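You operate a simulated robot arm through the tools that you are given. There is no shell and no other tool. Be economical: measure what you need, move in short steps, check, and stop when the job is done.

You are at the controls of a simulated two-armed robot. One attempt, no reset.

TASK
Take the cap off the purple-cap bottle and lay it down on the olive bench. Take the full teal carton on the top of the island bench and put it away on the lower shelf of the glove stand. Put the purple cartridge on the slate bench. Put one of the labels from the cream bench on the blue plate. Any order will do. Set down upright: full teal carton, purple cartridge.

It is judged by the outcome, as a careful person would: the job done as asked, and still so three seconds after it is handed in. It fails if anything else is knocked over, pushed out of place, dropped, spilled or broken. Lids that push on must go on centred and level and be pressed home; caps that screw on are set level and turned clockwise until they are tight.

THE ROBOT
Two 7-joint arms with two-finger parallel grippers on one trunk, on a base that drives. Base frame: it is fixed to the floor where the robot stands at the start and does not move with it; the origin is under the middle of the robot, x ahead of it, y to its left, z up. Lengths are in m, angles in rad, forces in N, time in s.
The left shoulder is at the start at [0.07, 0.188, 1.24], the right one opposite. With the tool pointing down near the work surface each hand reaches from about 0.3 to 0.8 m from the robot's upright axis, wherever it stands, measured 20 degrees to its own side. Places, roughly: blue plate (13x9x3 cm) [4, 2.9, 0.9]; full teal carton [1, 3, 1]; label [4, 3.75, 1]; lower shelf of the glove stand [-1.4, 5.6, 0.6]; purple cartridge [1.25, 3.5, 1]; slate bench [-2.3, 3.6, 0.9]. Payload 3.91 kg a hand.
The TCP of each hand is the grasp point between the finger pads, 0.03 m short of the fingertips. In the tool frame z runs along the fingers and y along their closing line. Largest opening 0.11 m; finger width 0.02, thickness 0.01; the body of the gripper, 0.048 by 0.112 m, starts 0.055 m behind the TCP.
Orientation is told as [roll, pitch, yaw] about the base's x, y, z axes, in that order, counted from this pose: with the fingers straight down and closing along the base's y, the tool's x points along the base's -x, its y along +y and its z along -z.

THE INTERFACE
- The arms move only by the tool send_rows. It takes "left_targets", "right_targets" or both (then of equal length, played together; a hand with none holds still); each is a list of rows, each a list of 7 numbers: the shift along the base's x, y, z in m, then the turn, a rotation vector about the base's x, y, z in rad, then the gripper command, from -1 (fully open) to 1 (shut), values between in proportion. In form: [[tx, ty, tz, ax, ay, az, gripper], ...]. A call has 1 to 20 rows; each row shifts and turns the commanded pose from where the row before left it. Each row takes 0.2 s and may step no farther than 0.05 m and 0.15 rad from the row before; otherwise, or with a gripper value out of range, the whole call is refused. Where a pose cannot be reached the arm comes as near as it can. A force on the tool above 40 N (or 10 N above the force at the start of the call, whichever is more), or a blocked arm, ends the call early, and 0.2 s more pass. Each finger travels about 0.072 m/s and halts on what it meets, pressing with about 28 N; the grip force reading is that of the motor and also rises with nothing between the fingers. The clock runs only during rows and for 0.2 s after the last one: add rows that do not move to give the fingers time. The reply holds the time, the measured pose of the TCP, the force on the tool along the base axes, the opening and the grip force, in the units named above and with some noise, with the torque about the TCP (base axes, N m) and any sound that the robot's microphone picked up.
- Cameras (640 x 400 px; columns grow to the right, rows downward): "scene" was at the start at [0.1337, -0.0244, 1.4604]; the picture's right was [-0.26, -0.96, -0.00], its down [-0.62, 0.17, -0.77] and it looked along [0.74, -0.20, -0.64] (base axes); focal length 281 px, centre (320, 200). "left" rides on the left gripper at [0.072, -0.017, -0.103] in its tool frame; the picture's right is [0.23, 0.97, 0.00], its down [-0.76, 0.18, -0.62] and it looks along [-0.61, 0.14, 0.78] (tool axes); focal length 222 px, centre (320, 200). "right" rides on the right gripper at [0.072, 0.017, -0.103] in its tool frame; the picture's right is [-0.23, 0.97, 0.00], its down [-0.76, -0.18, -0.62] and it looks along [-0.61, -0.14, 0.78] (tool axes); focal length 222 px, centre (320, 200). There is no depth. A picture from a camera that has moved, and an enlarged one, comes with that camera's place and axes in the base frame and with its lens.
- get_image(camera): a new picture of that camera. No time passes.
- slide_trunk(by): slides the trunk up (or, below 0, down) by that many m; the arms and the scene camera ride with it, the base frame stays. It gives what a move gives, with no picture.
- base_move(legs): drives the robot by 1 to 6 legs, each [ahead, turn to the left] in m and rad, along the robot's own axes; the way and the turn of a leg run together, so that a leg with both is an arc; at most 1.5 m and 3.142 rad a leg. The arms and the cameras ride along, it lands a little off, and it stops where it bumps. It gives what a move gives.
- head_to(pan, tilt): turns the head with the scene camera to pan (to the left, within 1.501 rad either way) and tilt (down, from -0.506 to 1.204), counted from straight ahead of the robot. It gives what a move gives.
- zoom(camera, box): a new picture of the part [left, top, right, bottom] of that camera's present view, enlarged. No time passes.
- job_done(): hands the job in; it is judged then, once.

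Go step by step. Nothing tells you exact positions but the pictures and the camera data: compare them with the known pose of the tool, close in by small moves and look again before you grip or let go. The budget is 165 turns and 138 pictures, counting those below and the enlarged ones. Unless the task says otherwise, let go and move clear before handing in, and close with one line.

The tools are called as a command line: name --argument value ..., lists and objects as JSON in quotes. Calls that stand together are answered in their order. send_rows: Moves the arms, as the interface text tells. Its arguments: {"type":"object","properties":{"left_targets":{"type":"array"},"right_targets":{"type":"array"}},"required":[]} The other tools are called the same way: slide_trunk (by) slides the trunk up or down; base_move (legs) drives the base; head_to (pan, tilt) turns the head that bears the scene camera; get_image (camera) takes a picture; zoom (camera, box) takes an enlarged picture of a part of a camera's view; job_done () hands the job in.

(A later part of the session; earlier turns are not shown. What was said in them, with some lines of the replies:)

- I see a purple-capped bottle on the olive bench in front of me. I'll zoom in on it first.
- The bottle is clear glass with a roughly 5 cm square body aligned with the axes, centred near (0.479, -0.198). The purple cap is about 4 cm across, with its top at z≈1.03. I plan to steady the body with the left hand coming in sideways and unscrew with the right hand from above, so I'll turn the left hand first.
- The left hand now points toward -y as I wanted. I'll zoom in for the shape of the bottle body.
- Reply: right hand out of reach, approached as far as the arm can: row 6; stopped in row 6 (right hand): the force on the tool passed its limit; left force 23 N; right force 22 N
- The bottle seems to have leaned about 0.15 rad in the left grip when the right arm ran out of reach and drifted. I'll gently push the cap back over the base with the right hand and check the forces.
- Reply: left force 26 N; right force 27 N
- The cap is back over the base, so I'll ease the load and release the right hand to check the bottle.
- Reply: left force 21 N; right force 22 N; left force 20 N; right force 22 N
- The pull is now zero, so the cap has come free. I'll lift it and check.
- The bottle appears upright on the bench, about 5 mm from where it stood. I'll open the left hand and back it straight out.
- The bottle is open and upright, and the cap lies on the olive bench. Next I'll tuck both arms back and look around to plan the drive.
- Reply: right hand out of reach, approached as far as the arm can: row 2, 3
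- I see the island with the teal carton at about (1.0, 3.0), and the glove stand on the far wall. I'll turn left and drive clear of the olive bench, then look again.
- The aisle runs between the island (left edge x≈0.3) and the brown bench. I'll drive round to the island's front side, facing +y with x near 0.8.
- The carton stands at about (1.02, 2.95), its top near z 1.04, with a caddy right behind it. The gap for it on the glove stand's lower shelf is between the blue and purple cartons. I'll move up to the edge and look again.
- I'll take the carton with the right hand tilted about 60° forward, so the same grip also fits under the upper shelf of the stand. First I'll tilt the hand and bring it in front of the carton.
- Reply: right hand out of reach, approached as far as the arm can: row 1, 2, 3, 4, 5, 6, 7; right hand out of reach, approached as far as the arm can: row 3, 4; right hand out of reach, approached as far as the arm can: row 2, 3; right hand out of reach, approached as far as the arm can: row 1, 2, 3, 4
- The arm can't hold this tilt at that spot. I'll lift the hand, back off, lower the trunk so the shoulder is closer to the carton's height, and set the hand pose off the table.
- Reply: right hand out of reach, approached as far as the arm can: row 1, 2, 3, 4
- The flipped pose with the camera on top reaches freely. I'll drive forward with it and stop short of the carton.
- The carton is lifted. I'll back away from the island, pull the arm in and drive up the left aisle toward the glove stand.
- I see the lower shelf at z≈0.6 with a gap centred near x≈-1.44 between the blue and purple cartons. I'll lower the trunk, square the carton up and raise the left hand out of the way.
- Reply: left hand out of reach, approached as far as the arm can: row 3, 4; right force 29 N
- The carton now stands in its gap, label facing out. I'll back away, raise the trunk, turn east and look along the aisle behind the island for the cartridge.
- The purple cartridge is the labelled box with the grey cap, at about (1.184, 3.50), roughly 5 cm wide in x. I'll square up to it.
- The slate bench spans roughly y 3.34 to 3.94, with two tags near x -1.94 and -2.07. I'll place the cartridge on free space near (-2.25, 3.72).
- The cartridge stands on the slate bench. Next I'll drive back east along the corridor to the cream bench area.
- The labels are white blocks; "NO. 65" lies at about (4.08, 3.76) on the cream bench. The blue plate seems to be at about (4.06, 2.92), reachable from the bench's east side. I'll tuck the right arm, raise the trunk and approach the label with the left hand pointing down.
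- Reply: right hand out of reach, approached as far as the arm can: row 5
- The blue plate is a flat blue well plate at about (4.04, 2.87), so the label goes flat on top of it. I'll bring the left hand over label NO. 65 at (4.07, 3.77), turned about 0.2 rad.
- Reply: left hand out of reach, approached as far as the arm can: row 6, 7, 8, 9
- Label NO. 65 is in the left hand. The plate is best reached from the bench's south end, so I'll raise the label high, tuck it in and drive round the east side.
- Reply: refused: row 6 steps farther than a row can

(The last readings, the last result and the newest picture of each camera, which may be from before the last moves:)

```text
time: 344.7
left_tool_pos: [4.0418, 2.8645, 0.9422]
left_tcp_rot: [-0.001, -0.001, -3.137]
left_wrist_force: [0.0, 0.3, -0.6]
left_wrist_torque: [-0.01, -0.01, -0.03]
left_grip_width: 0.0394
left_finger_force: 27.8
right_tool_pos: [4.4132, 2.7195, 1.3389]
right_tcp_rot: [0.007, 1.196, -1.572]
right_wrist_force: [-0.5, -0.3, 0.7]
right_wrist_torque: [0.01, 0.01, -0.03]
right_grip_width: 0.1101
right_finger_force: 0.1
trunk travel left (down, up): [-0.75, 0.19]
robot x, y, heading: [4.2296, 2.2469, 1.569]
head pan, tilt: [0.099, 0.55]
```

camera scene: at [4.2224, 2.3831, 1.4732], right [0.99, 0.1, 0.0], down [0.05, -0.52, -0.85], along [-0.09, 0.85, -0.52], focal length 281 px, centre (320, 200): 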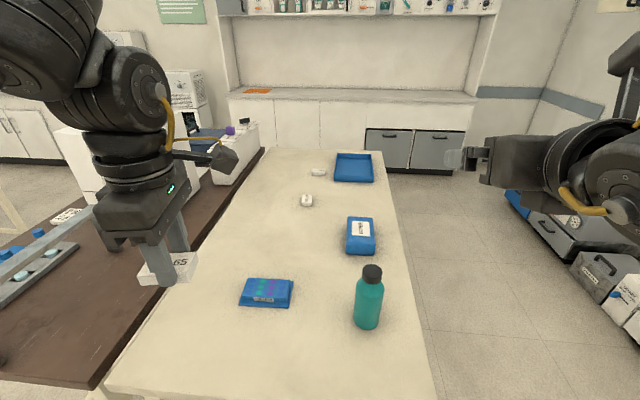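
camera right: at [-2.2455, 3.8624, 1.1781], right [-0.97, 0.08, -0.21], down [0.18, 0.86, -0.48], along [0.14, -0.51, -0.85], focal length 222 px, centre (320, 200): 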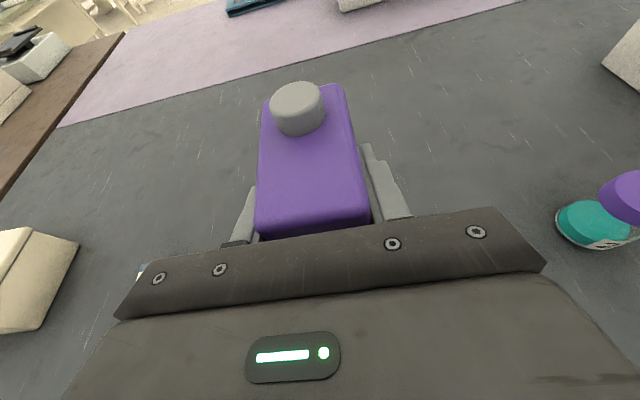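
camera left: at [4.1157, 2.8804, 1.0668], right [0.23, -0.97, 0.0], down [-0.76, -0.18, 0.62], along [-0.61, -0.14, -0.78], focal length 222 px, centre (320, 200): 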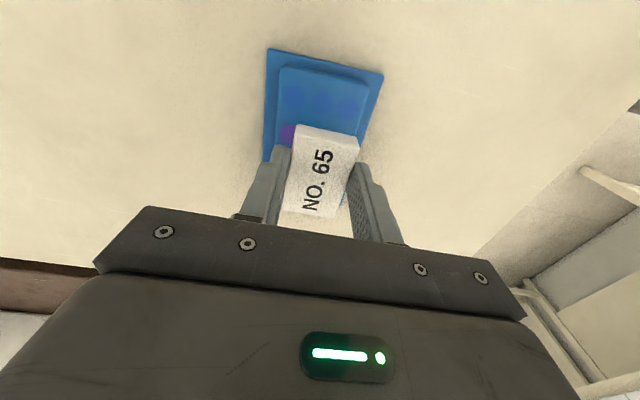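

send_rows --left_targets '[[0, 0, -0.002, 0, 0, 0, 0.8], [0, 0, -0.002, 0, 0, 0, 0.8], [0, 0, 0, 0, 0, 0, 0.8]]'

zoom --camera "scene" --box '[200, 240, 328, 320]'

```text
time: 345.5
left_tool_pos: [4.0424, 2.8642, 0.9405]
left_tcp_rot: [-0.001, -0.002, -3.139]
left_wrist_force: [-1.0, 0.9, 5.8]
left_wrist_torque: [-0.01, 0.3, -0.01]
left_grip_width: 0.0392
left_finger_force: 28.4
right_tool_pos: [4.4141, 2.7165, 1.3393]
right_tcp_rot: [0.007, 1.2, -1.573]
right_wrist_force: [-1.1, 0.4, -0.3]
right_wrist_torque: [0.04, 0.0, 0.0]
right_grip_width: 0.1098
right_finger_force: 0.0
trunk travel left (down, up): [-0.75, 0.19]
robot x, y, heading: [4.2311, 2.2494, 1.576]
head pan, tilt: [0.099, 0.55]
```

```text
5.00 times, centred on (264, 280) of scene
camera zoom: at [4.2227, 2.3841, 1.4732], right [0.99, 0.1, 0.0], down [0.05, -0.52, -0.85], along [-0.09, 0.85, -0.52], focal length 1404 px, centre (600, -200)
```

zoom: 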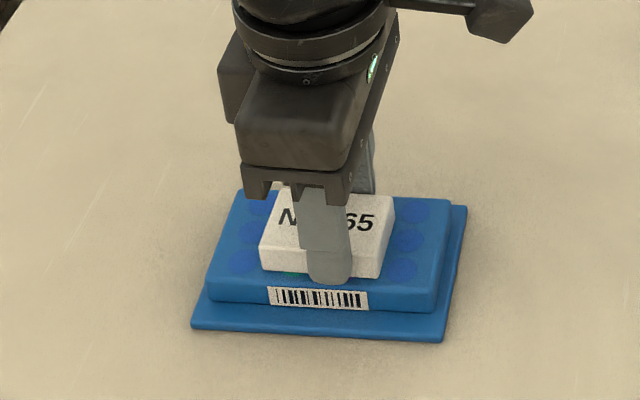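

Contact shows as 5.8 N with the label resting on the plate. I'll open the hand gently and lift clear.

send_rows --left_targets '[[0, 0, 0, 0, 0, 0, 0.2], [0, 0, 0, 0, 0, 0, 0.0], [0, 0, 0, 0, 0, 0, 0.0], [0, 0, 0.02, 0, 0, 0, 0], [0, 0, 0.04, 0, 0, 0, 0], [0, 0, 0.045, 0, 0, 0, 0], [0, -0.02, 0.045, 0, 0, 0, 0], [0, -0.03, 0.03, 0, 0, 0, 0], [0, -0.04, 0.02, 0, 0, 0, 0], [0, 0, 0, 0, 0, 0, 0]]'

zoom --camera "scene" --box '[200, 240, 328, 320]'

```text
time: 347.7
left_tool_pos: [4.0425, 2.7797, 1.1381]
left_tcp_rot: [0.002, -0.002, -3.139]
left_wrist_force: [-0.3, 0.3, 0.5]
left_wrist_torque: [-0.02, -0.02, 0.0]
left_grip_width: 0.0552
left_finger_force: 0.1
right_tool_pos: [4.4141, 2.7188, 1.3385]
right_tcp_rot: [0.007, 1.197, -1.571]
right_wrist_force: [-0.8, -0.4, 0.7]
right_wrist_torque: [-0.02, -0.01, 0.01]
right_grip_width: 0.1102
right_finger_force: 0.0
trunk travel left (down, up): [-0.75, 0.19]
robot x, y, heading: [4.2285, 2.2461, 1.569]
head pan, tilt: [0.099, 0.55]
```

```text
5.00 times, centred on (264, 280) of scene
camera zoom: at [4.2227, 2.3856, 1.4729], right [0.99, 0.1, 0.0], down [0.05, -0.52, -0.85], along [-0.09, 0.85, -0.52], focal length 1404 px, centre (600, -200)
```

zoom: 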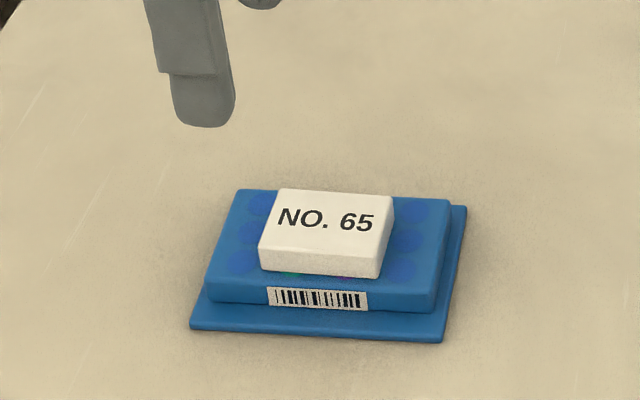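

The label lies flat on the plate and every part of the task is now in place. I'll back off a little and hand in.

base_move --legs '[[-0.25, 0]]'

get_image --camera "scene"

```text
time: 349.5
left_tool_pos: [4.0414, 2.5302, 1.138]
left_tcp_rot: [0.001, -0.002, -3.139]
left_wrist_force: [0.0, 0.0, 0.2]
left_wrist_torque: [-0.04, 0.03, -0.02]
left_grip_width: 0.0548
left_finger_force: 0.0
right_tool_pos: [4.4148, 2.4706, 1.338]
right_tcp_rot: [0.007, 1.199, -1.574]
right_wrist_force: [-0.3, 0.3, 0.8]
right_wrist_torque: [0.02, -0.03, 0.02]
right_grip_width: 0.11
right_finger_force: 0.0
trunk travel left (down, up): [-0.75, 0.19]
robot x, y, heading: [4.2352, 1.9977, 1.575]
head pan, tilt: [0.099, 0.55]
```

```text
27 pictures are left
camera scene: at [4.223, 2.1377, 1.4728], right [0.99, 0.1, 0.0], down [0.05, -0.52, -0.85], along [-0.09, 0.85, -0.52], focal length 281 px, centre (320, 200)
```

scene: 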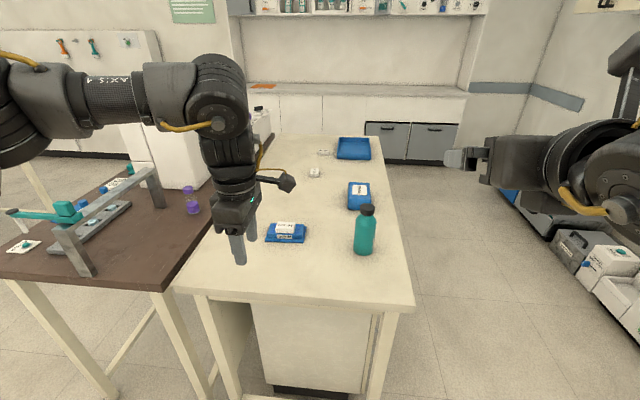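

Both hands are clear and the scene looks undisturbed, so I'm handing in.

job_done

```text
The job is handed in.
```

The job is handed in: the cap is off and on the olive bench, the teal carton is upright on the glove stand's lower shelf, the purple cartridge is upright on the slate bench, and label NO. 65 is on the blue plate. While unscrewing the cap, the bottle leaned briefly in the grip and ended up upright about 5 mm from where it started.
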